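You operate a simulated robot arm through the tools that you are given. There is no shell and no other tool. Be economical: measure what you need, move in short steps, check, and stop when the job is done.

You are at the controls of a simulated two-armed robot. One attempt, no reset.

JOB
Test the 16 uF capacitor on the light blue tester and sort it.
Fine: small blue tray if it reads CLEAR, orange tray if LEAK; dial OFF before you lift it out.

The check looks at the end state, three seconds after you hand in, the way a careful person would. Anything else that was tipped, shoved, dropped, spilled or broken makes it a failure.

ROBOT AND FRAMES
Two 7-joint arms with two-finger parallel grippers on one trunk, on a base that drives. Base frame: it is fixed to the floor where the robot stands at the start and does not move with it; the origin is under the middle of the robot, x ahead of it, y to its left, z up. Lengths are in m, angles in degrees, forces in N, time in s.
The left shoulder is at the start at [0.02, 0.113, 1.222], the right one opposite. With the tool pointing down near the work surface each hand reaches from about 0.1 to 0.56 m from the robot's upright axis, wherever it stands, measured 20 degrees to its own side. Places, roughly: dial of the light blue tester [0.6, -0.2, 0.8]; green key of the light blue tester [0.6, -0.3, 0.8]; inside of the orange tray on the wiring bench [0.6, 0.2, 0.9]; pocket of the light blue tester [0.7, -0.3, 0.8]; round capacitor [2.25, -1.75, 1.25]; screen of the light blue tester [0.7, -0.2, 0.8]; tray [0.8, -0.1, 0.7]. Payload 1.57 kg a hand.
The tool frame of a hand sits at the grasp point between the pads (the TCP): z along the fingers, y along the line on which they close. The tips reach 0.03 m beyond it. The gripper opens to 0.08 m. The fingers are 0.017 m wide and 0.012 m thick; the gripper's body (0.04 by 0.082 m) begins 0.08 m behind the TCP.
Orientation is that of the tool frame in the base frame, as [roll, pitch, yaw] about the fixed x, y, z axes, in that order (R = Rz(yaw) Ry(pitch) Rx(roll)). With the fingers straight down and closing along the base's y, the tool's x points along the base's -x, its y along +y and its z along -z.

CONTROLS
- The arms move only by the tool drive_tool. It takes "left_deltas", "right_deltas" or both (then of equal length, played together; a hand with none holds still); each is a list of rows, each a list of 3 entries, a list of its own where there are three numbers: the shift along the tool's x, y, z in mm, then the turn, a rotation vector about the tool's x, y, z in degrees, then the closure, from 0 (fully open) to 1 (shut). In form: [[[dx, dy, dz], [rx, ry, rz], claw], ...]. A call has 1 to 20 rows; each row is the pose to reach, as a shift and turn from the pose commanded when the call began, along the tool's axes at that moment. Each row takes 0.2 s and may step no farther than 0.05 m and 8.6 degrees from the row before; otherwise, or with a gripper value out of range, the whole call is refused. A pose out of reach is approached as far as the arm can. The call stops where the force on the tool passes 40 N (or 10 N more than at its start, if that is more) or the arm is blocked; 0.2 s more then pass. Each finger travels about 0.045 m/s and halts on what it meets, pressing with about 35 N; the grip force reading is that of the motor and also rises with nothing between the fingers. The clock runs only during rows and for 0.2 s after the last one: add rows that repeat a pose to give the fingers time. It gives the time, the measured TCP pose, the force on the tool (base axes), the opening and the grip force at its end, in the units of the frame above (readings bear some noise), with the torque about the TCP (base axes, N m) and any sound that the robot's microphone picked up.
- Cameras (640 x 400 px; columns grow to the right, rows downward): "scene" is now at [0.0936, -0.0075, 1.3411]; the picture's right is [-0.09, -1.00, 0.00], its down [-0.63, 0.06, -0.77] and it looks along [0.77, -0.07, -0.63] (base axes); focal length 214 px, centre (320, 200). "left" rides on the left gripper at [0.072, 0.007, -0.122] in its tool frame; the picture's right is [-0.09, 1.00, 0.00], its down [-0.84, -0.08, -0.54] and it looks along [-0.54, -0.05, 0.84] (tool axes); focal length 238 px, centre (320, 200). "right" rides on the right gripper at [0.072, -0.007, -0.122] in its tool frame; the picture's right is [0.09, 1.00, 0.00], its down [-0.84, 0.08, -0.54] and it looks along [-0.54, 0.05, 0.84] (tool axes); focal length 238 px, centre (320, 200). There is no depth. A picture from a camera that has moved, and an enlarged one, comes with that camera's place and axes in the base frame and with its lens.
- capture(camera): a new picture of that camera. It takes no simulated time.
- slide_trunk(by): slides the trunk up (or, below 0, down) by that many m; the arms and the scene camera ride with it, the base frame stays. It gives what a move gives, with no picture.
- roll_base(legs): drives the robot by 1 to 6 legs, each [ahead, left, turn to the left] in m, m and degrees, along the robot's own axes; the way and the turn of a leg run together, so that a leg with both is an arc; at most 1.5 m and 180 degrees a leg. The arms and the cameras ride along, it lands a little off, and it stops where it bumps. It gives what a move gives.
- head_to(pan, tilt): turns the head with the scene camera to pan (to the left, within 80 degrees either way) and tilt (down, from -29 to 69), counted from straight ahead of the robot. It gives what a move gives.
- zoom(camera, box): a new picture of the part [left, top, right, bottom] of that camera's present view, enlarged. It takes no simulated time.
- job_done(): hands the job in; it is judged then, once.

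Work in short steps. Places have to be worked out from the pictures, the camera data and where the tool is seen: move nearer, look again, correct. Check each grasp and each placing, and mend what went wrong. You have 120 turns and 100 pictures in all, those below and enlarged ones among them. Open the grippers and draw the arms clear of the work before you hand the job in, unless the task says otherwise; then end with one line.

The tools are called after "Request:" by a JSON object that holds its "api" and its "payload". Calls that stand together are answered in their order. drive_tool: Moves the arms, as the interface text tells. Its arguments: {"type":"object","properties":{"left_deltas":{"type":"array","items":{"type":"array"}},"right_deltas":{"type":"array","items":{"type":"array"}}},"required":[]} The other tools are called the same way: slide_trunk (by) slides the trunk up or down; roll_base (legs) drives the base; head_to (pan, tilt) turns the head that bears the scene camera; capture (camera) takes a picture; zoom (camera, box) takes an enlarged picture of a part of a camera's view; job_done () hands the job in.

At the start:

```text
time: 0.0
left_position: [0.4356, 0.1147, 1.193]
left_tool_rot: [180.0, -0.1, -179.9]
left_wrist_force: [-0.1, 0.5, -0.2]
left_torque: [-0.01, 0.01, -0.01]
left_grip_width: 0.0799
left_gripper_force: 0.0
right_position: [0.4105, -0.3263, 1.0897]
right_tool_rot: [180.0, -0.1, -179.9]
right_wrist_force: [0.1, 0.7, 0.4]
right_torque: [0.0, -0.03, -0.02]
right_grip_width: 0.0799
right_gripper_force: 0.0
trunk travel left (down, up): [-0.275, 0.295]
robot x, y, heading: [0.0024, -0.0018, 0.0]
head pan, tilt: [-5.2, 39.4]
```

scene: 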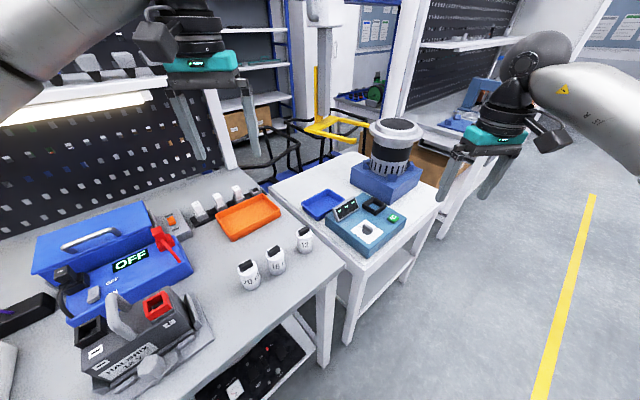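
right: 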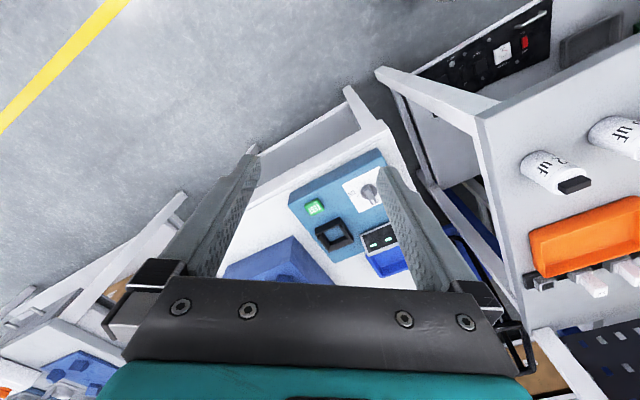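
left: 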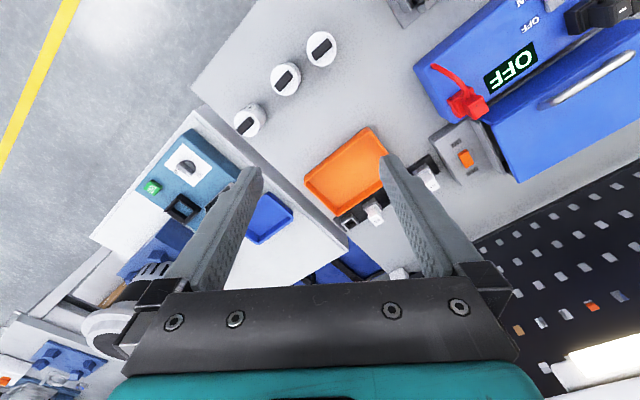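

I see three white canisters on the bench and the light blue tester on the side table. I'll zoom in to read the labels and the tester.

Request:
{"api": "zoom", "payload": {"camera": "scene", "box": [220, 210, 340, 300]}}

Request:
{"api": "zoom", "payload": {"camera": "scene", "box": [290, 175, 420, 260]}}

Request:
{"api": "zoom", "payload": {"camera": "right", "box": [270, 140, 430, 290]}}

Request:
{"api": "zoom", "payload": {"camera": "left", "box": [140, 20, 360, 250]}}

```text
4.44 times, centred on (280, 255) of scene
camera zoom: at [0.0936, -0.0075, 1.3411], right [-0.09, -1.0, 0.0], down [-0.63, 0.06, -0.77], along [0.77, -0.07, -0.63], focal length 953 px, centre (498, -44)
```

zoom: 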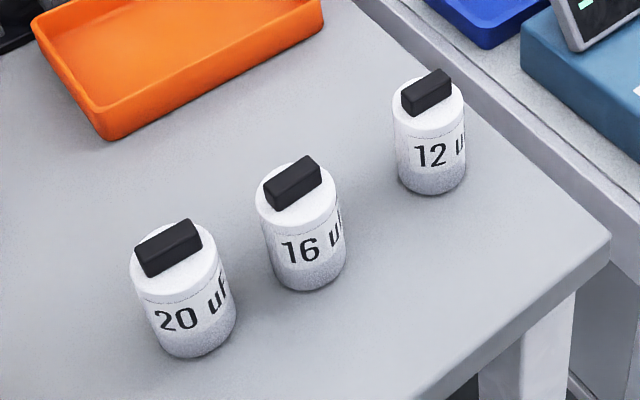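

```text
4.71 times, centred on (355, 218) of scene
camera zoom: at [0.0936, -0.0075, 1.3411], right [-0.09, -1.0, 0.0], down [-0.63, 0.06, -0.77], along [0.77, -0.07, -0.63], focal length 1009 px, centre (155, 118)
```

zoom: 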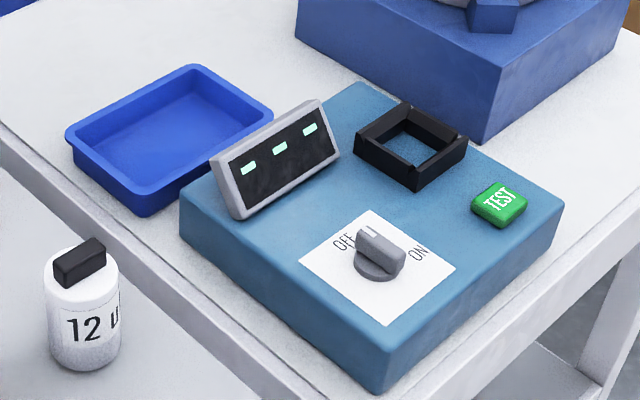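

```text
2.67 times, centred on (350, 215) of right
camera zoom: at [0.3382, -0.3338, 1.2121], right [-0.09, 1.0, 0.0], down [0.84, 0.08, 0.54], along [0.54, 0.05, -0.84], focal length 636 px, centre (240, 160)
```

zoom: 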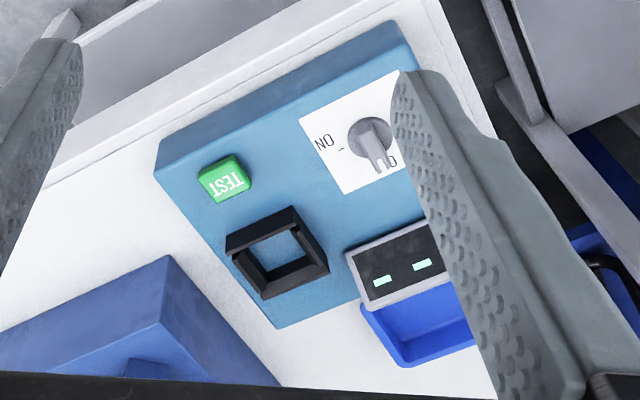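

```text
1.74 times, centred on (250, 135) of left
camera zoom: at [0.3647, 0.1205, 1.315], right [0.09, 1.0, 0.0], down [0.84, -0.08, 0.54], along [0.54, -0.05, -0.84], focal length 414 px, centre (442, 313)
```

zoom: 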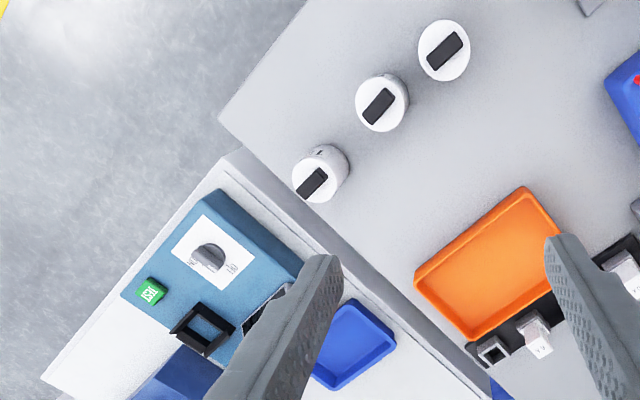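

Triangulating from the views, the 16 uF cap's tab is near (0.398, 0.068, 0.955), the pocket near (0.688, -0.269, 0.81) and the dial near (0.579, -0.216, 0.80). The bench and table edges run at about 35° to me, so I'll turn the base 35° left to face them.

Request:
{"api": "roll_base", "payload": {"legs": [[0, 0, 35]]}}

Request:
{"api": "head_to", "payload": {"pan": -20, "tilt": 48}}

Request:
{"api": "capture", "payload": {"camera": "scene"}}

Request:
{"api": "capture", "payload": {"camera": "right"}}

```text
time: 2.0
left_position: [0.2941, 0.3419, 1.1938]
left_tool_rot: [180.0, 0.0, -145.4]
left_wrist_force: [0.8, 0.2, -0.3]
left_torque: [-0.02, -0.03, -0.01]
left_grip_width: 0.0799
left_gripper_force: 0.0
right_position: [0.5235, -0.0357, 1.0891]
right_tool_rot: [-180.0, 0.0, -145.5]
right_wrist_force: [0.6, -0.2, -0.9]
right_torque: [0.04, 0.02, -0.02]
right_grip_width: 0.08
right_gripper_force: 0.1
trunk travel left (down, up): [-0.275, 0.295]
robot x, y, heading: [0.0033, 0.001, 34.5]
head pan, tilt: [-5.2, 39.4]
```

```text
time: 2.8
left_position: [0.2938, 0.3414, 1.1933]
left_tool_rot: [-180.0, 0.0, -145.3]
left_wrist_force: [0.8, -1.2, 0.8]
left_torque: [-0.01, 0.0, -0.02]
left_grip_width: 0.0798
left_gripper_force: 0.0
right_position: [0.5235, -0.0356, 1.089]
right_tool_rot: [-180.0, 0.0, -145.5]
right_wrist_force: [-0.3, 0.3, 0.3]
right_torque: [-0.02, 0.03, -0.01]
right_grip_width: 0.0802
right_gripper_force: 0.1
trunk travel left (down, up): [-0.275, 0.295]
robot x, y, heading: [-0.0011, 0.0017, 34.5]
head pan, tilt: [-20.0, 48.0]
```

```text
92 pictures are left
camera scene: at [0.083, 0.0258, 1.3287], right [0.25, -0.97, 0.0], down [-0.72, -0.19, -0.67], along [0.65, 0.17, -0.74], focal length 214 px, centre (320, 200)
```

scene: 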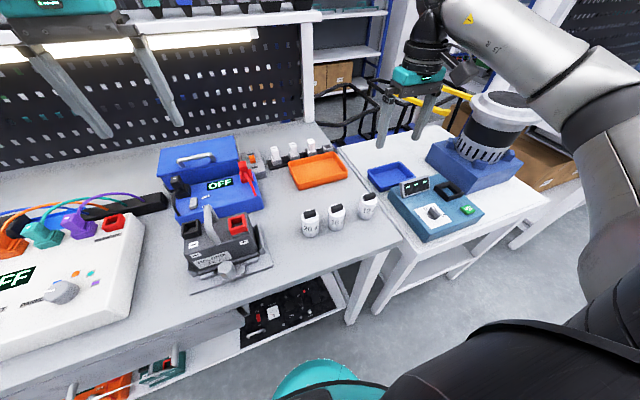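

```text
91 pictures are left
camera right: at [0.4673, -0.0834, 1.2122], right [-0.64, 0.77, 0.0], down [0.65, 0.54, 0.54], along [0.42, 0.35, -0.84], focal length 238 px, centre (320, 200)
```

right: 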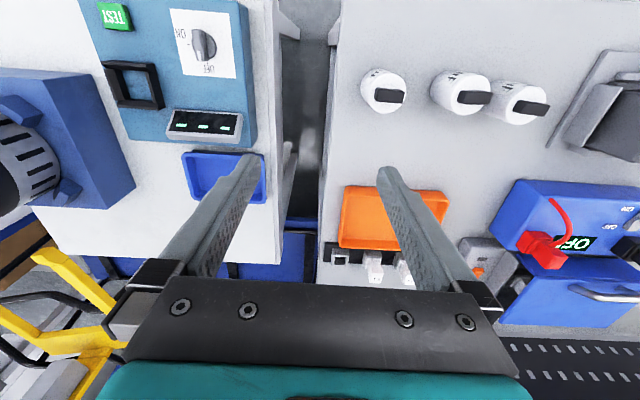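

Both views agree on the 16 uF cap at about (0.399, 0.067). I'll bring the right hand above it while turning the hand 64° about the vertical, so the fingers close across the row of caps and miss the neighbours.

Request:
{"api": "drive_tool", "payload": {"right_deltas": [[[6, 19, 0], [0, 0, -8], 0], [[11, 39, 0], [0, 0, -16], 0], [[17, 58, 0], [0, 0, -24], 0], [[22, 78, 0], [0, 0, -32], 0], [[28, 97, 0], [0, 0, -40], 0], [[34, 116, 0], [0, 0, -48], 0], [[39, 136, 0], [0, 0, -56], 0], [[45, 155, 0], [0, 0, -64], 0], [[45, 155, 0], [0, 0, -64], 0]]}}

Request:
{"api": "capture", "payload": {"camera": "right"}}

Request:
{"api": "capture", "payload": {"camera": "scene"}}

```text
time: 4.8
left_position: [0.2939, 0.3399, 1.194]
left_tool_rot: [180.0, 0.0, -145.4]
left_wrist_force: [-0.4, -1.2, 0.4]
left_torque: [0.06, -0.05, 0.01]
left_grip_width: 0.0804
left_gripper_force: 0.1
right_position: [0.4057, 0.0758, 1.083]
right_tool_rot: [-176.1, -1.1, -89.5]
right_wrist_force: [-0.5, -1.1, -0.6]
right_torque: [0.02, -0.02, -0.01]
right_grip_width: 0.08
right_gripper_force: 0.1
right hand out of reach, approached as far as the arm can: row 7, 8, 9
trunk travel left (down, up): [-0.275, 0.295]
robot x, y, heading: [0.0009, -0.0017, 34.3]
head pan, tilt: [-20.0, 48.0]
```

```text
90 pictures are left
camera right: at [0.4053, 0.005, 1.2069], right [-0.99, -0.1, -0.07], down [-0.12, 0.84, 0.52], along [0.0, 0.53, -0.85], focal length 238 px, centre (320, 200)
```

right: 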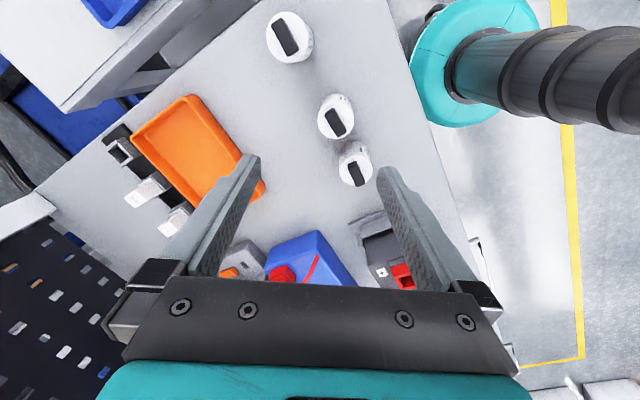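

```text
89 pictures are left
camera scene: at [0.0825, 0.0243, 1.3288], right [0.25, -0.97, 0.0], down [-0.72, -0.19, -0.67], along [0.65, 0.17, -0.74], focal length 214 px, centre (320, 200)
```

scene: 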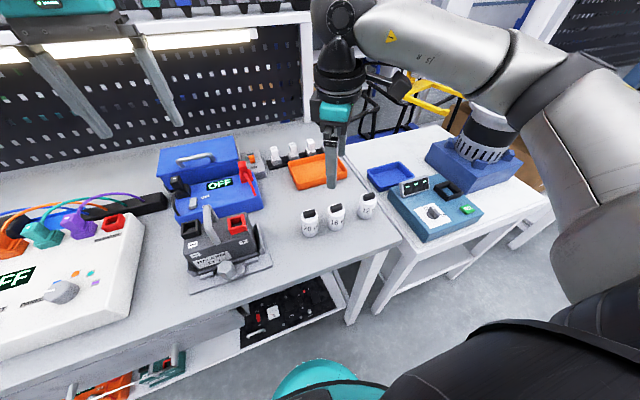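

The wrist limit comes at about 55° of turn, and roughly 48° is enough for clearance. I'll rotate back a little and check the pose.

Request:
{"api": "drive_tool", "payload": {"right_deltas": [[[0, 0, 0], [0, 0, 8], 0], [[0, 0, 0], [0, 0, 14], 0], [[0, 0, 0], [0, 0, 14], 0]]}}

```text
time: 5.6
left_position: [0.2949, 0.343, 1.1925]
left_tool_rot: [-180.0, 0.1, -145.4]
left_wrist_force: [-0.2, 0.0, 0.0]
left_torque: [0.02, 0.01, -0.03]
left_grip_width: 0.0801
left_gripper_force: 0.0
right_position: [0.4074, 0.0775, 1.0824]
right_tool_rot: [-175.8, 0.0, -103.6]
right_wrist_force: [-0.1, 0.2, 0.2]
right_torque: [-0.02, 0.01, 0.0]
right_grip_width: 0.0797
right_gripper_force: 0.0
trunk travel left (down, up): [-0.275, 0.295]
robot x, y, heading: [-0.0012, 0.0017, 34.4]
head pan, tilt: [-20.0, 48.0]
```

I'm now at yaw -103.6 with a 4° tilt. I'll straighten, centre over the cap and come down to z≈1.03 for a closer look.

Request:
{"api": "drive_tool", "payload": {"right_deltas": [[[7, 5, 25], [-4.2, 0, 0], 0], [[14, 9, 52], [-4.2, 0, 0], 0], [[14, 9, 52], [-4.2, 0, 0], 0]]}}

Request:
{"api": "capture", "payload": {"camera": "right"}}

Request:
{"api": "zoom", "payload": {"camera": "scene", "box": [270, 140, 400, 260]}}

```text
time: 6.4
left_position: [0.2948, 0.3409, 1.1929]
left_tool_rot: [-180.0, 0.0, -145.4]
left_wrist_force: [0.0, -0.2, -0.5]
left_torque: [0.02, -0.03, 0.01]
left_grip_width: 0.08
left_gripper_force: 0.1
right_position: [0.3993, 0.0639, 1.0295]
right_tool_rot: [179.8, 0.0, -103.5]
right_wrist_force: [0.2, 0.5, -0.3]
right_torque: [0.03, 0.01, 0.01]
right_grip_width: 0.0802
right_gripper_force: 0.1
trunk travel left (down, up): [-0.275, 0.295]
robot x, y, heading: [0.001, -0.0012, 34.4]
head pan, tilt: [-20.0, 48.0]
```

```text
88 pictures are left
camera right: at [0.3892, -0.0088, 1.1529], right [-0.99, 0.14, 0.0], down [0.12, 0.83, 0.54], along [0.07, 0.54, -0.84], focal length 238 px, centre (320, 200)
```

right: 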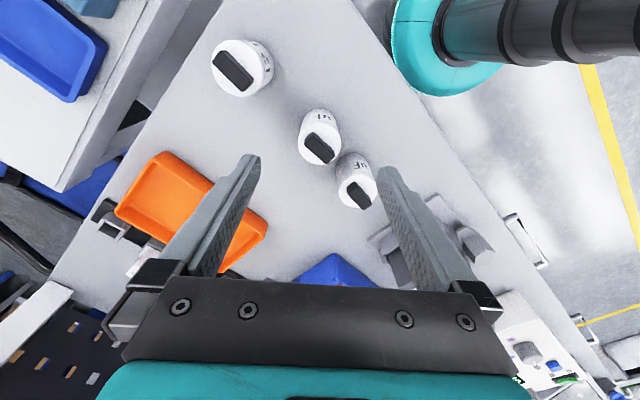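

```text
3.33 times, centred on (335, 200) of scene
camera zoom: at [0.083, 0.0258, 1.3287], right [0.25, -0.97, 0.0], down [-0.72, -0.19, -0.67], along [0.65, 0.17, -0.74], focal length 715 px, centre (270, 200)
```

zoom: 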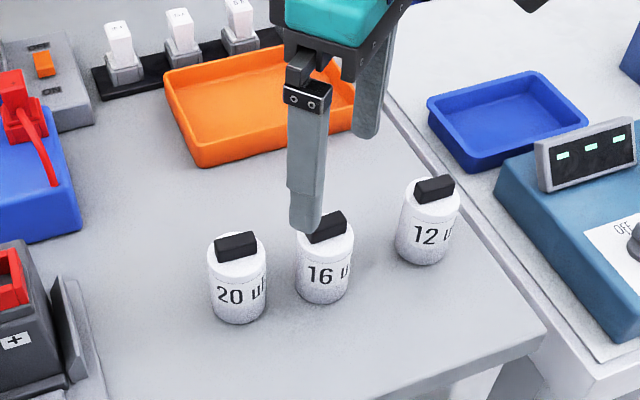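

The 16 uF cap is centred at (0.398, 0.065) between the fingers; its top is at z≈0.955 and the bench at z≈0.89. I'll descend to TCP z≈0.948 and grip the upper body.

Request:
{"api": "drive_tool", "payload": {"right_deltas": [[[-1, 1, 30], [0, 0, 0], 0], [[-1, 1, 60], [0, 0, 0], 0], [[-1, 1, 81], [0, 0, 0], 0], [[-1, 1, 81], [0, 0, 0], 0]]}}

Request:
{"api": "zoom", "payload": {"camera": "scene", "box": [270, 140, 400, 260]}}

Request:
{"api": "capture", "payload": {"camera": "right"}}

```text
time: 7.4
left_position: [0.2937, 0.3421, 1.194]
left_tool_rot: [-179.9, 0.0, -145.4]
left_wrist_force: [-0.5, -0.5, -0.1]
left_torque: [-0.01, 0.0, 0.03]
left_grip_width: 0.0801
left_gripper_force: 0.1
right_position: [0.3958, 0.0653, 0.9493]
right_tool_rot: [179.8, -0.1, -103.5]
right_wrist_force: [0.2, -0.4, -0.2]
right_torque: [0.04, 0.02, -0.01]
right_grip_width: 0.0798
right_gripper_force: 0.0
trunk travel left (down, up): [-0.275, 0.295]
robot x, y, heading: [0.0022, -0.0036, 34.5]
head pan, tilt: [-20.0, 48.0]
```

```text
3.33 times, centred on (335, 200) of scene
camera zoom: at [0.083, 0.0257, 1.3287], right [0.25, -0.97, 0.0], down [-0.72, -0.19, -0.67], along [0.65, 0.17, -0.74], focal length 715 px, centre (270, 200)
```

zoom: 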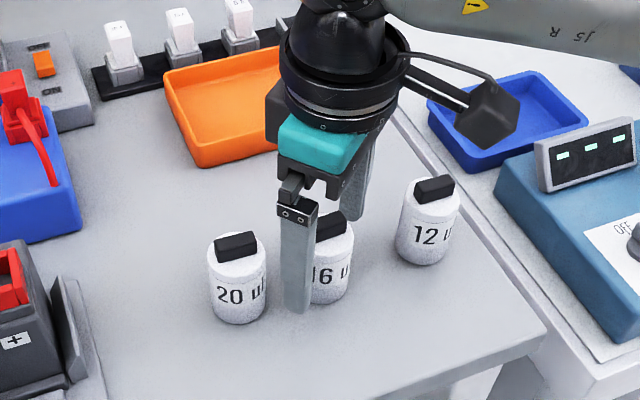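

```text
85 pictures are left
camera right: at [0.386, -0.0069, 1.0713], right [-0.99, 0.14, 0.0], down [0.12, 0.83, 0.54], along [0.07, 0.54, -0.84], focal length 238 px, centre (320, 200)
```

right: 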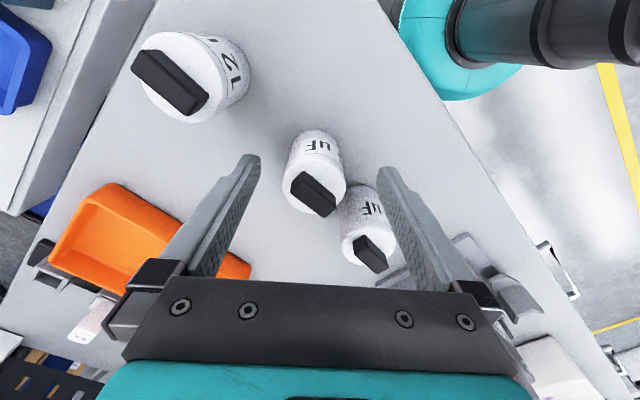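

The cap sits between the fingers with the neighbours clear. I'll close the right gripper.

Request:
{"api": "drive_tool", "payload": {"right_deltas": [[[0, 0, 0], [0, 0, 0], 0.3], [[0, 0, 0], [0, 0, 0], 0.6], [[0, 0, 0], [0, 0, 0], 0.7], [[0, 0, 0], [0, 0, 0], 0.7], [[0, 0, 0], [0, 0, 0], 0.7]]}}

Request:
{"api": "capture", "payload": {"camera": "right"}}

```text
time: 8.6
left_position: [0.2938, 0.3404, 1.1938]
left_tool_rot: [180.0, -0.1, -145.5]
left_wrist_force: [0.0, 0.2, -0.6]
left_torque: [-0.03, -0.03, 0.02]
left_grip_width: 0.0799
left_gripper_force: 0.0
right_position: [0.3969, 0.0656, 0.9484]
right_tool_rot: [179.9, 0.0, -103.6]
right_wrist_force: [0.2, 0.8, 0.3]
right_torque: [0.0, -0.07, -0.03]
right_grip_width: 0.0385
right_gripper_force: 34.9
trunk travel left (down, up): [-0.275, 0.295]
robot x, y, heading: [0.0001, 0.0017, 34.4]
head pan, tilt: [-20.0, 48.0]
```

```text
84 pictures are left
camera right: at [0.3861, -0.0069, 1.0716], right [-0.99, 0.14, 0.0], down [0.12, 0.83, 0.54], along [0.07, 0.54, -0.84], focal length 238 px, centre (320, 200)
```

right: 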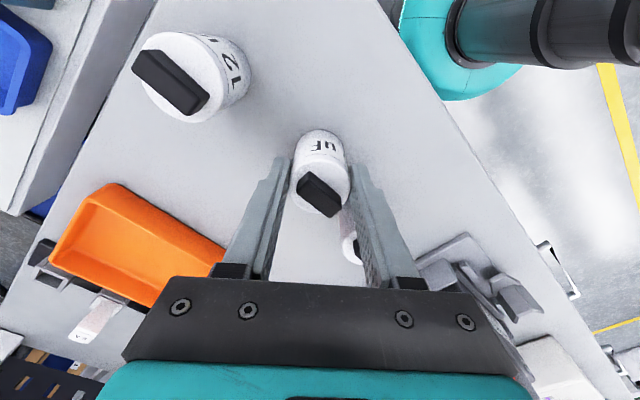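

The grip holds at 38.5 mm. I'll lift straight up.

Request:
{"api": "drive_tool", "payload": {"right_deltas": [[[0, 0, -20], [0, 0, 0], 0.7], [[0, 0, -50], [0, 0, 0], 0.7], [[0, 0, -80], [0, 0, 0], 0.7], [[0, 0, -100], [0, 0, 0], 0.7], [[0, 0, -100], [0, 0, 0], 0.7]]}}

Request:
{"api": "capture", "payload": {"camera": "right"}}

Request:
{"api": "capture", "payload": {"camera": "scene"}}

```text
time: 9.8
left_position: [0.2945, 0.3412, 1.1935]
left_tool_rot: [-180.0, 0.0, -145.4]
left_wrist_force: [0.1, -0.1, -0.1]
left_torque: [0.0, 0.0, -0.02]
left_grip_width: 0.0803
left_gripper_force: 0.1
right_position: [0.3974, 0.067, 1.0473]
right_tool_rot: [179.8, 0.0, -103.4]
right_wrist_force: [0.8, 1.1, -0.3]
right_torque: [0.0, -0.02, -0.01]
right_grip_width: 0.0241
right_gripper_force: 0.0
trunk travel left (down, up): [-0.275, 0.295]
robot x, y, heading: [0.0016, 0.0035, 34.2]
head pan, tilt: [-20.0, 48.0]
```

```text
83 pictures are left
camera right: at [0.3886, -0.0057, 1.1715], right [-0.99, 0.14, 0.0], down [0.12, 0.83, 0.54], along [0.07, 0.54, -0.84], focal length 238 px, centre (320, 200)
```

right: 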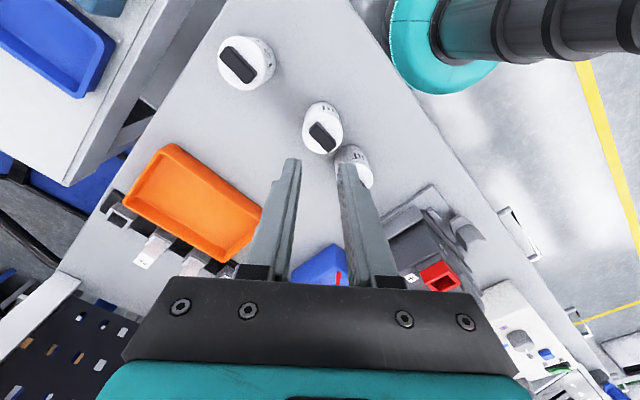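

```text
82 pictures are left
camera scene: at [0.083, 0.0257, 1.3287], right [0.25, -0.97, 0.0], down [-0.72, -0.19, -0.67], along [0.65, 0.17, -0.74], focal length 214 px, centre (320, 200)
```

scene: 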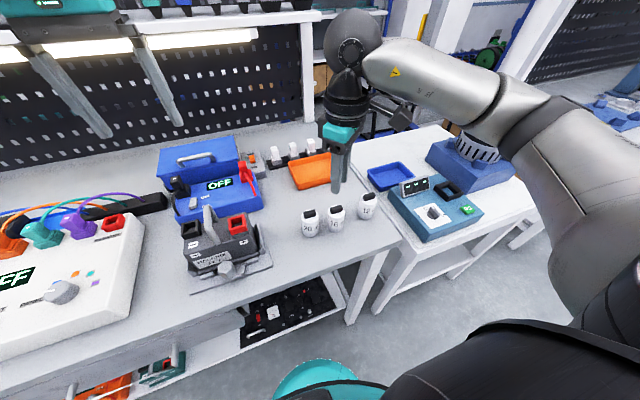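

The fingers slipped off the cap, which still appears to be standing in place. I'll look closely before re-gripping.

Request:
{"api": "zoom", "payload": {"camera": "scene", "box": [290, 170, 390, 250]}}

Request:
{"api": "zoom", "payload": {"camera": "right", "box": [200, 20, 400, 200]}}

```text
5.00 times, centred on (340, 210) of scene
camera zoom: at [0.083, 0.0257, 1.3287], right [0.25, -0.97, 0.0], down [-0.72, -0.19, -0.67], along [0.65, 0.17, -0.74], focal length 1072 px, centre (220, 150)
```

zoom: 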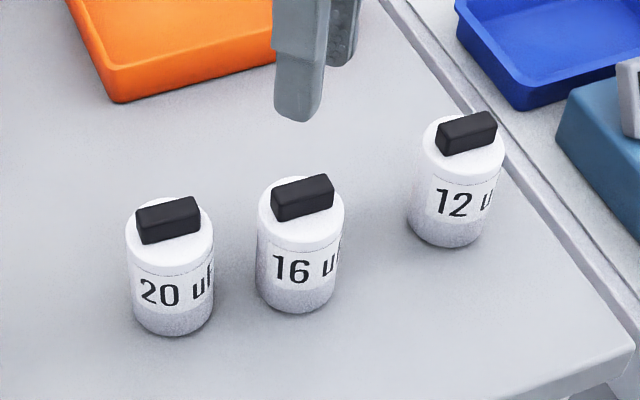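

```text
2.22 times, centred on (300, 110) of right
camera zoom: at [0.3886, -0.0057, 1.1715], right [-0.99, 0.14, 0.0], down [0.12, 0.83, 0.54], along [0.07, 0.54, -0.84], focal length 530 px, centre (364, 400)
```

zoom: 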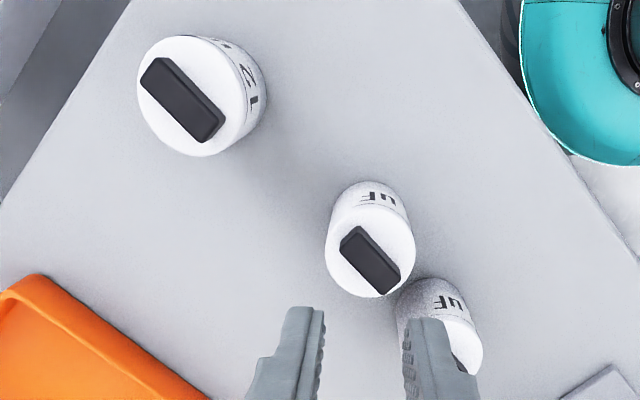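

The 16 uF cap stands undisturbed; its body is too slippery up there, while the black tab has flat faces running along the row. I'll try turning the wrist the other way (yaw about 124°) so the fingers close across the tab.

Request:
{"api": "drive_tool", "payload": {"right_deltas": [[[0, 0, 0], [0, 0, 8.3], 0.3], [[0, 0, 0], [0, 0, 16.6], 0.3], [[0, 0, 0], [0, 0, 24.9], 0.3], [[0, 0, 0], [0, 0, 33.2], 0.3], [[0, 0, 0], [0, 0, 41.5], 0.3], [[0, 0, 0], [0, 0, 49.8], 0.3], [[0, 0, 0], [0, 0, 58.1], 0.3], [[0, 0, 0], [0, 0, 66.4], 0.3], [[0, 0, 0], [0, 0, 74.7], 0.3], [[0, 0, 0], [0, 0, 83], 0.3], [[0, 0, 0], [0, 0, 91.3], 0.3], [[0, 0, 0], [0, 0, 99.6], 0.3], [[0, 0, 0], [0, 0, 107.9], 0.3], [[0, 0, 0], [0, 0, 116.2], 0.3], [[0, 0, 0], [0, 0, 124.5], 0.3], [[0, 0, 0], [0, 0, 132], 0.3], [[0, 0, 0], [0, 0, 132], 0.3]]}}

Request:
{"api": "capture", "payload": {"camera": "right"}}

```text
time: 13.4
left_position: [0.2949, 0.3423, 1.1932]
left_tool_rot: [179.9, 0.0, -145.4]
left_wrist_force: [0.7, 0.1, -0.4]
left_torque: [0.0, -0.01, 0.0]
left_grip_width: 0.0802
left_gripper_force: 0.2
right_position: [0.3984, 0.0666, 1.0481]
right_tool_rot: [-180.0, -0.1, 124.5]
right_wrist_force: [0.4, 0.6, 0.0]
right_torque: [0.0, 0.02, -0.03]
right_grip_width: 0.0559
right_gripper_force: 0.0
trunk travel left (down, up): [-0.275, 0.295]
robot x, y, heading: [-0.0012, -0.0005, 34.2]
head pan, tilt: [-20.0, 48.0]
```

```text
79 pictures are left
camera right: at [0.3529, 0.1211, 1.1712], right [0.77, 0.64, 0.0], down [0.54, -0.65, 0.54], along [0.34, -0.42, -0.84], focal length 238 px, centre (320, 200)
```

right: 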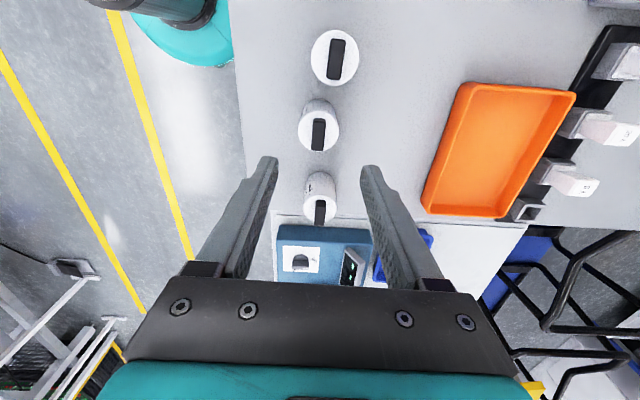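

The wrist reached it and the fingers now straddle the tab faces. I'll shift about 4 mm, descend until the tips are level with the tab top, and check.

Request:
{"api": "drive_tool", "payload": {"right_deltas": [[[3, -3, 30], [0, 0, 0], 0.3], [[3, -3, 60], [0, 0, 0], 0.3], [[3, -3, 60], [0, 0, 0], 0.3]]}}

Request:
{"api": "capture", "payload": {"camera": "right"}}

Request:
{"api": "zoom", "payload": {"camera": "scene", "box": [290, 170, 390, 250]}}

```text
time: 14.2
left_position: [0.2936, 0.3417, 1.1941]
left_tool_rot: [-180.0, 0.0, -145.4]
left_wrist_force: [1.0, 1.0, -0.2]
left_torque: [-0.04, -0.02, -0.01]
left_grip_width: 0.0801
left_gripper_force: 0.1
right_position: [0.3956, 0.0668, 0.9887]
right_tool_rot: [-180.0, -0.2, 124.6]
right_wrist_force: [-0.7, 0.4, 0.0]
right_torque: [0.0, -0.01, 0.0]
right_grip_width: 0.0559
right_gripper_force: 0.0
trunk travel left (down, up): [-0.275, 0.295]
robot x, y, heading: [0.0015, -0.002, 34.5]
head pan, tilt: [-20.0, 48.0]
```

```text
78 pictures are left
camera right: at [0.349, 0.1214, 1.1112], right [0.77, 0.64, 0.0], down [0.54, -0.65, 0.54], along [0.35, -0.42, -0.84], focal length 238 px, centre (320, 200)
```

right: 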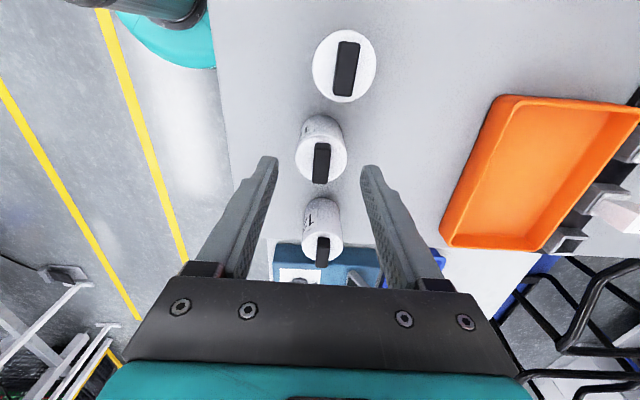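

```text
5.00 times, centred on (340, 210) of scene
camera zoom: at [0.083, 0.0258, 1.3287], right [0.25, -0.97, 0.0], down [-0.72, -0.19, -0.67], along [0.65, 0.17, -0.74], focal length 1072 px, centre (220, 150)
```

zoom: 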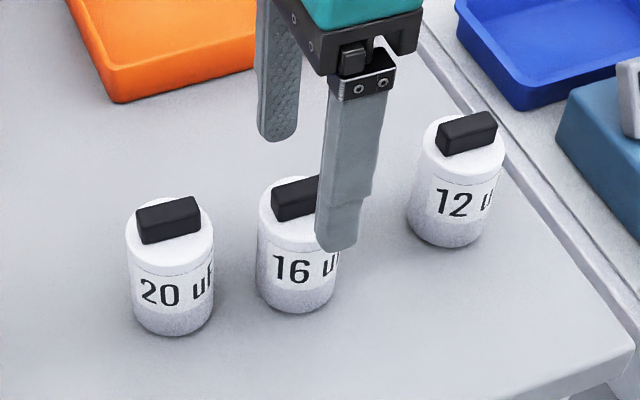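

The tab centre is near (0.393, 0.068) and about 18 mm tall. I'll nudge 3 mm, lower the tips to z≈0.942 and close fully on the tab.

Request:
{"api": "drive_tool", "payload": {"right_deltas": [[[3, -1, 8], [0, 0, 0], 0.3], [[3, -1, 16], [0, 0, 0], 0.3], [[3, -1, 16], [0, 0, 0], 0.6], [[3, -1, 16], [0, 0, 0], 0.9], [[3, -1, 16], [0, 0, 0], 1], [[3, -1, 16], [0, 0, 0], 1], [[3, -1, 16], [0, 0, 0], 1]]}}

Request:
{"api": "capture", "payload": {"camera": "right"}}

Request:
{"api": "zoom", "payload": {"camera": "scene", "box": [290, 170, 390, 250]}}

```text
time: 15.8
left_position: [0.2933, 0.3417, 1.1944]
left_tool_rot: [-180.0, 0.0, -145.4]
left_wrist_force: [-0.4, 0.9, 0.2]
left_torque: [-0.03, -0.03, -0.01]
left_grip_width: 0.0799
left_gripper_force: 0.0
right_position: [0.3919, 0.0677, 0.9725]
right_tool_rot: [-179.9, 0.0, 124.5]
right_wrist_force: [0.2, -0.6, 0.5]
right_torque: [0.02, -0.02, -0.03]
right_grip_width: 0.0109
right_gripper_force: 29.6
trunk travel left (down, up): [-0.275, 0.295]
robot x, y, heading: [0.0001, -0.0018, 34.4]
head pan, tilt: [-20.0, 48.0]
```

```text
76 pictures are left
camera right: at [0.346, 0.1233, 1.0953], right [0.77, 0.64, 0.0], down [0.54, -0.65, 0.54], along [0.34, -0.42, -0.84], focal length 238 px, centre (320, 200)
```

right: 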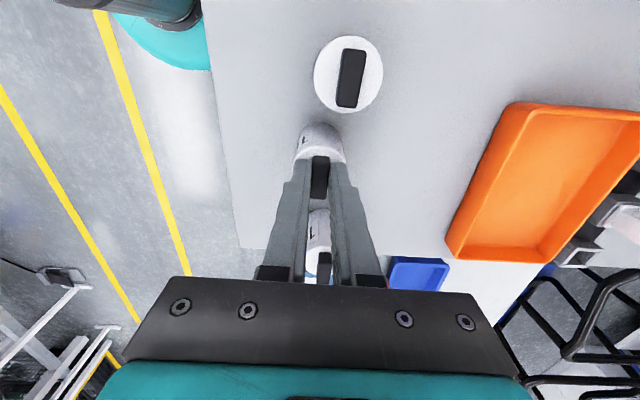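

```text
5.00 times, centred on (340, 210) of scene
camera zoom: at [0.0831, 0.0257, 1.3287], right [0.25, -0.97, 0.0], down [-0.72, -0.19, -0.67], along [0.65, 0.17, -0.74], focal length 1072 px, centre (220, 150)
```

zoom: 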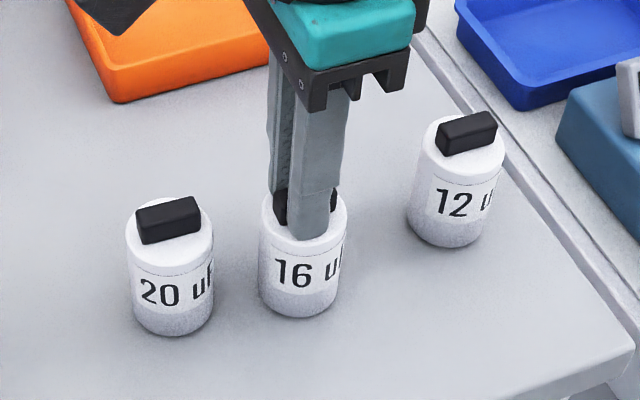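

The fingers are on the tab (10.9 mm wide, 30 N). I'll lift slowly, 20 mm first, then check.

Request:
{"api": "drive_tool", "payload": {"right_deltas": [[[0, 0, -4], [0, 0, 0], 1], [[0, 0, -10], [0, 0, 0], 1], [[0, 0, -20], [0, 0, 0], 1], [[0, 0, -30], [0, 0, 0], 1]]}}

Request:
{"api": "zoom", "payload": {"camera": "scene", "box": [290, 170, 390, 250]}}

```text
time: 16.8
left_position: [0.2946, 0.3409, 1.1939]
left_tool_rot: [180.0, 0.1, -145.4]
left_wrist_force: [-0.2, 0.1, 0.3]
left_torque: [0.01, 0.01, -0.01]
left_grip_width: 0.08
left_gripper_force: 0.2
right_position: [0.3934, 0.0695, 1.0011]
right_tool_rot: [-180.0, 0.0, 124.6]
right_wrist_force: [-1.0, -0.1, -1.3]
right_torque: [-0.01, -0.05, -0.04]
right_grip_width: 0.011
right_gripper_force: 28.6
trunk travel left (down, up): [-0.275, 0.295]
robot x, y, heading: [-0.0021, 0.0005, 34.5]
head pan, tilt: [-20.0, 48.0]
```

```text
5.00 times, centred on (340, 210) of scene
camera zoom: at [0.0831, 0.0258, 1.3287], right [0.25, -0.97, 0.0], down [-0.72, -0.19, -0.67], along [0.65, 0.17, -0.74], focal length 1072 px, centre (220, 150)
```

zoom: 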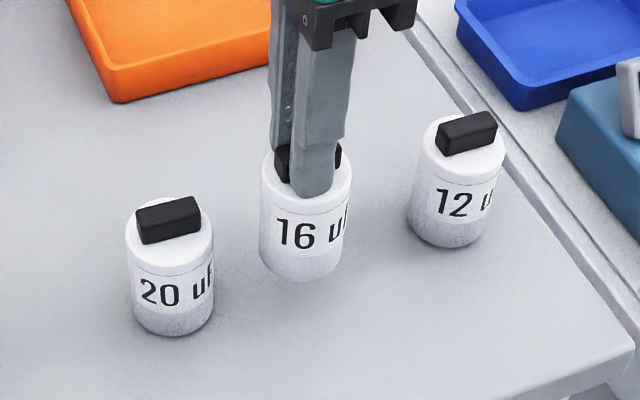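

The cap is held by its tab. I'll lift 60 mm more, then drive the base 0.43 m to the right so the tester is in front.

Request:
{"api": "drive_tool", "payload": {"right_deltas": [[[0, 0, -20], [0, 0, 0], 1], [[0, 0, -40], [0, 0, 0], 1], [[0, 0, -60], [0, 0, 0], 1]]}}

Request:
{"api": "roll_base", "payload": {"legs": [[0, -0.43, 0]]}}

Request:
{"api": "capture", "payload": {"camera": "scene"}}

Request:
{"api": "capture", "payload": {"camera": "right"}}

```text
time: 17.6
left_position: [0.2939, 0.3422, 1.1942]
left_tool_rot: [180.0, 0.0, -145.4]
left_wrist_force: [0.5, 0.1, 0.0]
left_torque: [0.03, -0.02, 0.04]
left_grip_width: 0.0798
left_gripper_force: 0.2
right_position: [0.3922, 0.0677, 1.0603]
right_tool_rot: [-180.0, -0.1, 124.4]
right_wrist_force: [-0.3, -0.5, 0.2]
right_torque: [-0.02, -0.01, 0.01]
right_grip_width: 0.0116
right_gripper_force: 28.9
trunk travel left (down, up): [-0.275, 0.295]
robot x, y, heading: [0.0005, 0.0006, 34.4]
head pan, tilt: [-20.0, 48.0]
```

```text
time: 20.2
left_position: [0.5359, -0.009, 1.1929]
left_tool_rot: [180.0, -0.1, -145.2]
left_wrist_force: [-0.1, -0.1, 1.1]
left_torque: [-0.01, -0.01, -0.02]
left_grip_width: 0.0799
left_gripper_force: 0.1
right_position: [0.6348, -0.2832, 1.0614]
right_tool_rot: [-179.9, -0.1, 124.8]
right_wrist_force: [-0.4, 0.4, -0.9]
right_torque: [0.03, 0.0, -0.03]
right_grip_width: 0.0113
right_gripper_force: 28.6
trunk travel left (down, up): [-0.275, 0.295]
robot x, y, heading: [0.24, -0.3502, 34.7]
head pan, tilt: [-20.0, 48.0]
```

```text
73 pictures are left
camera scene: at [0.3261, -0.3259, 1.3287], right [0.25, -0.97, 0.0], down [-0.72, -0.19, -0.67], along [0.65, 0.17, -0.74], focal length 214 px, centre (320, 200)
```

scene: 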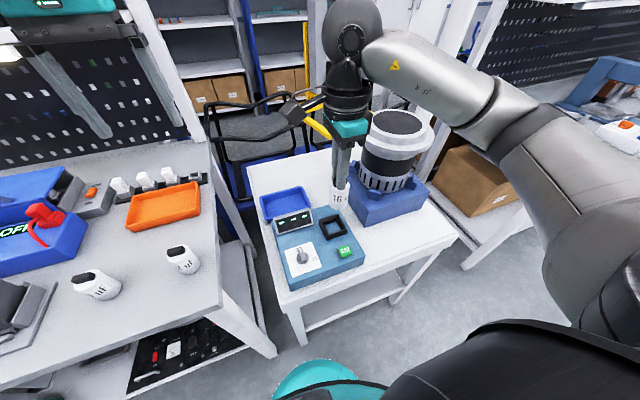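

```text
72 pictures are left
camera right: at [0.5892, -0.2281, 1.1841], right [0.77, 0.64, 0.0], down [0.54, -0.64, 0.54], along [0.35, -0.41, -0.84], focal length 238 px, centre (320, 200)
```

right: 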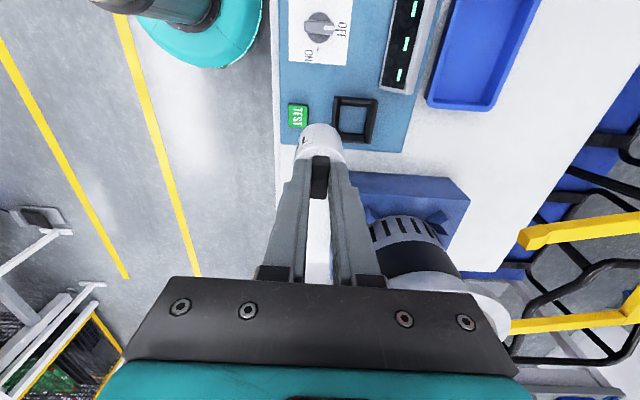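

The cap is still held and the tester is now in front. I'll move above the estimated pocket (0.688, -0.269) and check from both cameras.

Request:
{"api": "drive_tool", "payload": {"right_deltas": [[[-9, 26, 15], [0, 0, 0], 1], [[-19, 51, 40], [0, 0, 0], 1], [[-19, 51, 60], [0, 0, 0], 1], [[-19, 51, 60], [0, 0, 0], 1]]}}

Request:
{"api": "capture", "payload": {"camera": "right"}}

Request:
{"api": "zoom", "payload": {"camera": "scene", "box": [260, 160, 400, 290]}}

Request:
{"api": "capture", "payload": {"camera": "left"}}

```text
time: 21.2
left_position: [0.5352, -0.0085, 1.1935]
left_tool_rot: [-179.9, 0.0, -145.2]
left_wrist_force: [-0.5, 0.6, -0.7]
left_torque: [-0.03, 0.0, 0.01]
left_grip_width: 0.0798
left_gripper_force: 0.1
right_position: [0.6878, -0.2681, 1.0001]
right_tool_rot: [-180.0, 0.0, 124.8]
right_wrist_force: [0.1, 0.3, -1.3]
right_torque: [-0.01, -0.02, -0.02]
right_grip_width: 0.0112
right_gripper_force: 28.7
trunk travel left (down, up): [-0.275, 0.295]
robot x, y, heading: [0.2439, -0.3499, 34.8]
head pan, tilt: [-20.0, 48.0]
```

```text
71 pictures are left
camera right: at [0.6415, -0.2144, 1.1231], right [0.77, 0.64, 0.0], down [0.54, -0.64, 0.54], along [0.35, -0.41, -0.84], focal length 238 px, centre (320, 200)
```

right: 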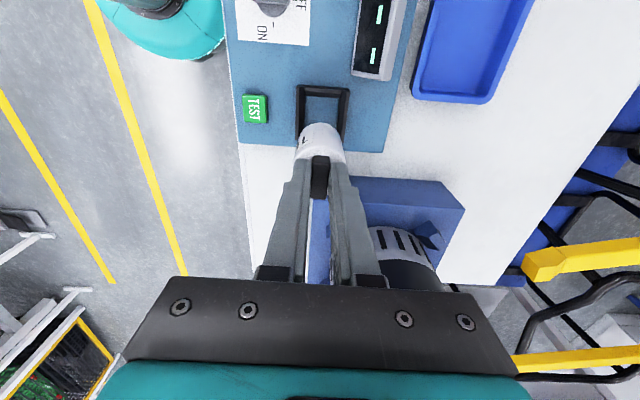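

```text
3.08 times, centred on (330, 225) of scene
camera zoom: at [0.3258, -0.3254, 1.3287], right [0.25, -0.97, 0.0], down [-0.72, -0.19, -0.67], along [0.65, 0.17, -0.74], focal length 660 px, centre (289, 123)
```

zoom: 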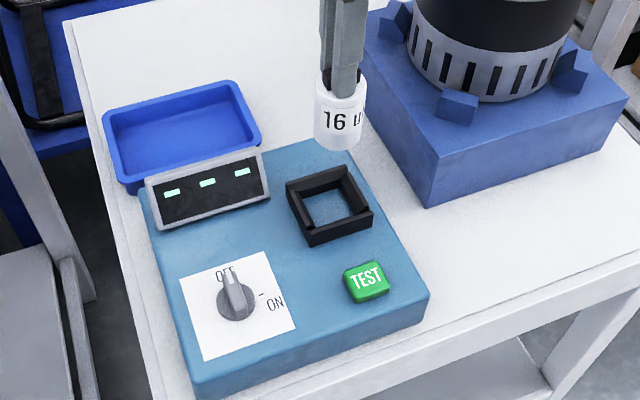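

```text
69 pictures are left
camera left: at [0.4734, -0.0449, 1.3149], right [-0.49, 0.87, 0.0], down [0.73, 0.41, 0.54], along [0.47, 0.27, -0.84], focal length 238 px, centre (320, 200)
```

left: 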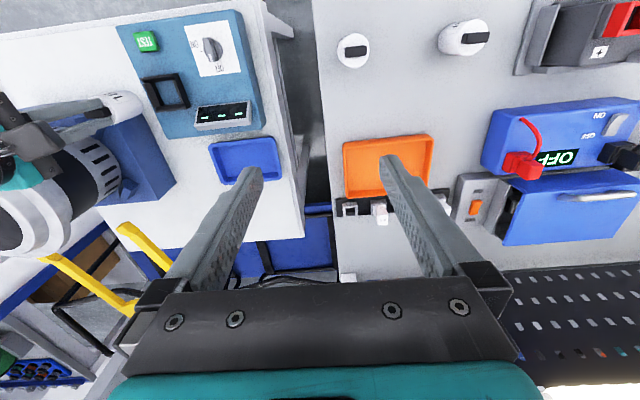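

Three views put the pocket centre at (0.690, -0.269), rim z≈0.81. The cap hangs under the TCP, so I'll correct 2 mm and lower the cap bottom to about 1 cm above the rim.

Request:
{"api": "drive_tool", "payload": {"right_deltas": [[[-1, 2, 30], [0, 0, 0], 1], [[-1, 2, 60], [0, 0, 0], 1], [[-1, 2, 93], [0, 0, 0], 1], [[-1, 2, 93], [0, 0, 0], 1]]}}

Request:
{"api": "zoom", "payload": {"camera": "right", "box": [220, 60, 420, 200]}}

Request:
{"api": "zoom", "payload": {"camera": "scene", "box": [290, 180, 380, 260]}}

Request:
{"api": "zoom", "payload": {"camera": "left", "box": [100, 20, 260, 140]}}

```text
time: 22.2
left_position: [0.5347, -0.0088, 1.1939]
left_tool_rot: [180.0, -0.1, -145.3]
left_wrist_force: [0.5, 0.0, -0.6]
left_torque: [0.01, 0.0, -0.01]
left_grip_width: 0.0798
left_gripper_force: 0.1
right_position: [0.69, -0.2683, 0.9059]
right_tool_rot: [-179.9, -0.2, 124.7]
right_wrist_force: [0.6, -0.7, -1.0]
right_torque: [0.02, 0.02, -0.02]
right_grip_width: 0.0112
right_gripper_force: 28.6
trunk travel left (down, up): [-0.275, 0.295]
robot x, y, heading: [0.2434, -0.3502, 34.8]
head pan, tilt: [-20.0, 48.0]
```

```text
2.86 times, centred on (320, 130) of right
camera zoom: at [0.6434, -0.2142, 1.0296], right [0.77, 0.64, 0.0], down [0.54, -0.64, 0.54], along [0.35, -0.41, -0.84], focal length 681 px, centre (320, 400)
```

zoom: 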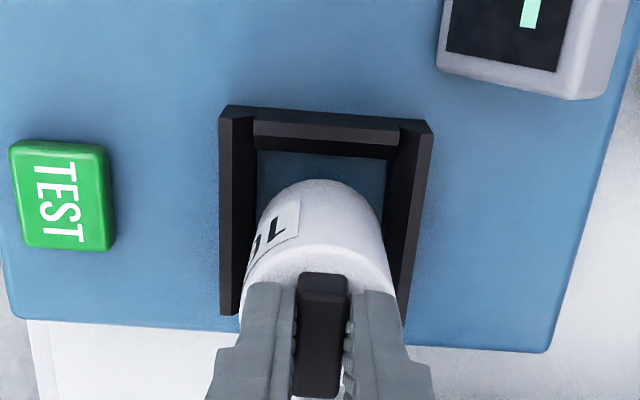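

```text
5.00 times, centred on (335, 220) of scene
camera zoom: at [0.3257, -0.3255, 1.3287], right [0.25, -0.97, 0.0], down [-0.72, -0.19, -0.67], along [0.65, 0.17, -0.74], focal length 1072 px, centre (245, 100)
```

zoom: 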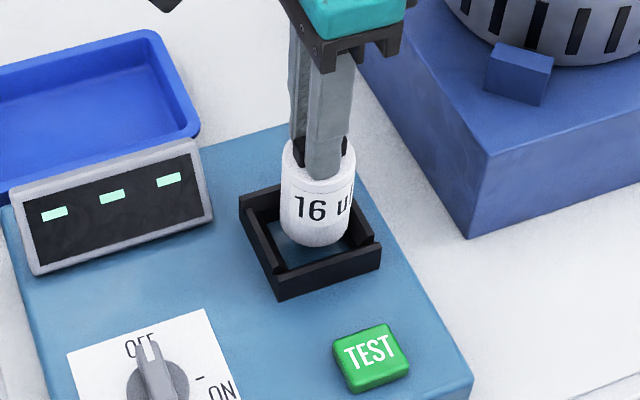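

```text
3.33 times, centred on (180, 80) of left
camera zoom: at [0.4734, -0.045, 1.315], right [-0.49, 0.87, 0.0], down [0.73, 0.41, 0.54], along [0.47, 0.27, -0.84], focal length 794 px, centre (787, 600)
```

zoom: 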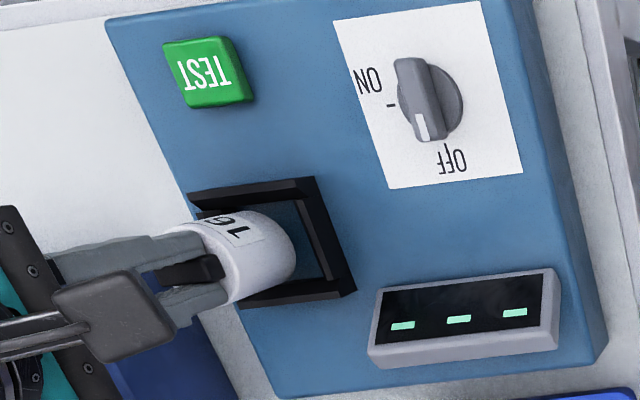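

The cap is centred over the pocket within about 2 mm. I'll lower 24 mm into it, watching the force.

Request:
{"api": "drive_tool", "payload": {"right_deltas": [[[0, 0, 6], [0, 0, 0], 1], [[0, 0, 12], [0, 0, 0], 1], [[0, 0, 18], [0, 0, 0], 1], [[0, 0, 24], [0, 0, 0], 1]]}}

Request:
{"api": "zoom", "payload": {"camera": "scene", "box": [290, 180, 380, 260]}}

Request:
{"api": "zoom", "payload": {"camera": "right", "box": [220, 60, 420, 200]}}

```text
time: 23.2
left_position: [0.534, -0.008, 1.1936]
left_tool_rot: [-179.9, 0.1, -145.2]
left_wrist_force: [-0.2, -0.5, 0.2]
left_torque: [0.0, -0.02, 0.01]
left_grip_width: 0.0797
left_gripper_force: 0.1
right_position: [0.6889, -0.2693, 0.887]
right_tool_rot: [179.8, -0.3, 124.8]
right_wrist_force: [-4.5, 0.4, 21.0]
right_torque: [-0.16, 0.19, 0.0]
right_grip_width: 0.0114
right_gripper_force: 28.8
trunk travel left (down, up): [-0.275, 0.295]
robot x, y, heading: [0.2429, -0.3488, 34.8]
head pan, tilt: [-20.0, 48.0]
```

```text
5.00 times, centred on (335, 220) of scene
camera zoom: at [0.3237, -0.3256, 1.3291], right [0.25, -0.97, 0.0], down [-0.72, -0.19, -0.67], along [0.65, 0.17, -0.74], focal length 1072 px, centre (245, 100)
```

zoom: 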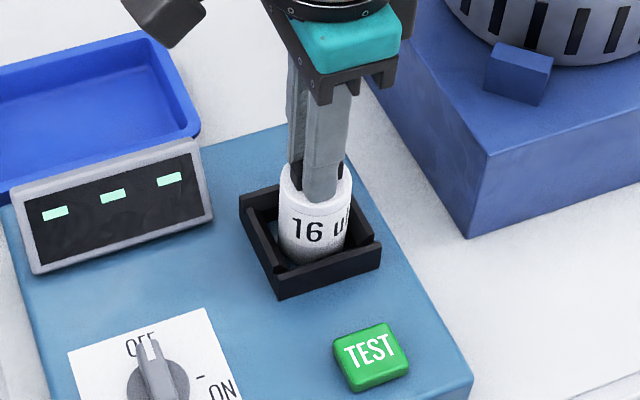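

```text
2.86 times, centred on (320, 130) of right
camera zoom: at [0.6416, -0.2144, 1.0102], right [0.77, 0.64, 0.0], down [0.54, -0.65, 0.54], along [0.35, -0.41, -0.84], focal length 681 px, centre (320, 400)
```

zoom: 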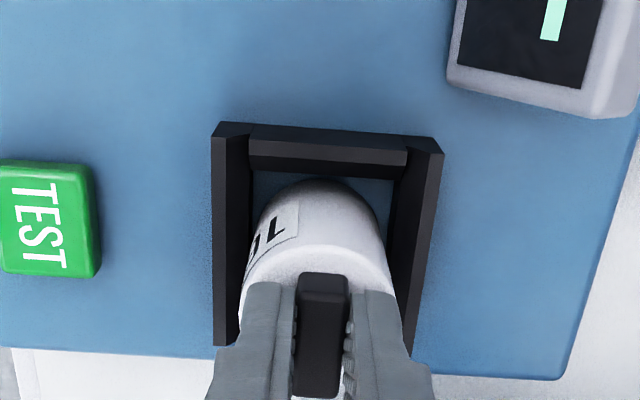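

At TCP z 0.887 the upward force is 21 N, so the cap is touching something, possibly the floor. I'll back off the press and check from the left camera.

Request:
{"api": "drive_tool", "payload": {"right_deltas": [[[0, 0, -4], [0, 0, 0], 1], [[0, 0, -4], [0, 0, 0], 1]]}}

Request:
{"api": "zoom", "payload": {"camera": "left", "box": [130, 50, 210, 120]}}

Request:
{"api": "zoom", "payload": {"camera": "scene", "box": [315, 200, 365, 245]}}

```text
time: 23.8
left_position: [0.5349, -0.0089, 1.1929]
left_tool_rot: [-180.0, 0.0, -145.2]
left_wrist_force: [0.1, 0.3, 0.1]
left_torque: [0.02, -0.03, 0.0]
left_grip_width: 0.0798
left_gripper_force: 0.1
right_position: [0.6882, -0.2677, 0.8866]
right_tool_rot: [-179.8, -0.1, 124.8]
right_wrist_force: [-2.9, 5.9, -1.6]
right_torque: [0.45, 0.19, 0.05]
right_grip_width: 0.0114
right_gripper_force: 29.1
trunk travel left (down, up): [-0.275, 0.295]
robot x, y, heading: [0.2417, -0.3513, 34.8]
head pan, tilt: [-20.0, 48.0]
```

```text
5.71 times, centred on (170, 85) of left
camera zoom: at [0.4732, -0.0443, 1.3147], right [-0.49, 0.87, 0.0], down [0.73, 0.41, 0.54], along [0.47, 0.27, -0.84], focal length 1362 px, centre (1177, 857)
```

zoom: 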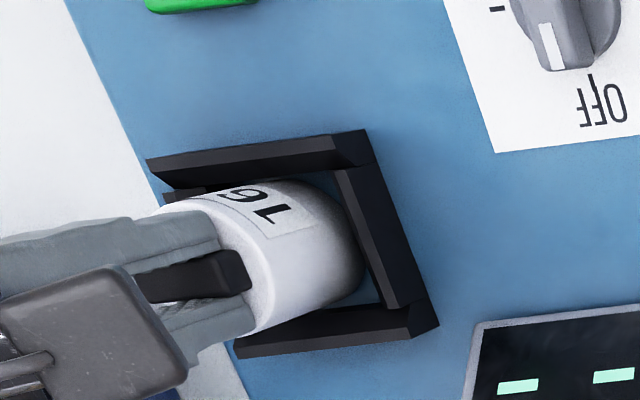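

```text
8.89 times, centred on (340, 222) of scene
camera zoom: at [0.3256, -0.3247, 1.3285], right [0.25, -0.97, 0.0], down [-0.72, -0.19, -0.67], along [0.65, 0.17, -0.74], focal length 1906 px, centre (142, 0)
```

zoom: 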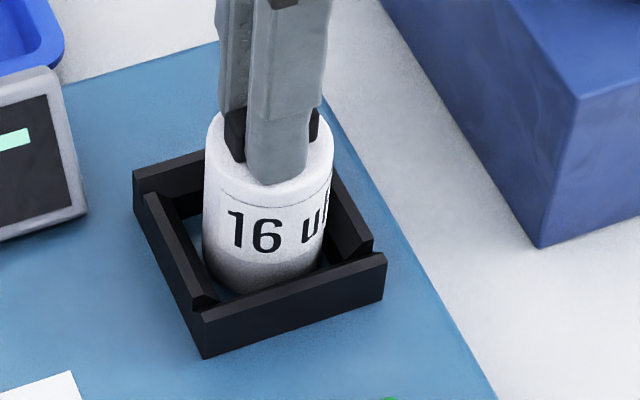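

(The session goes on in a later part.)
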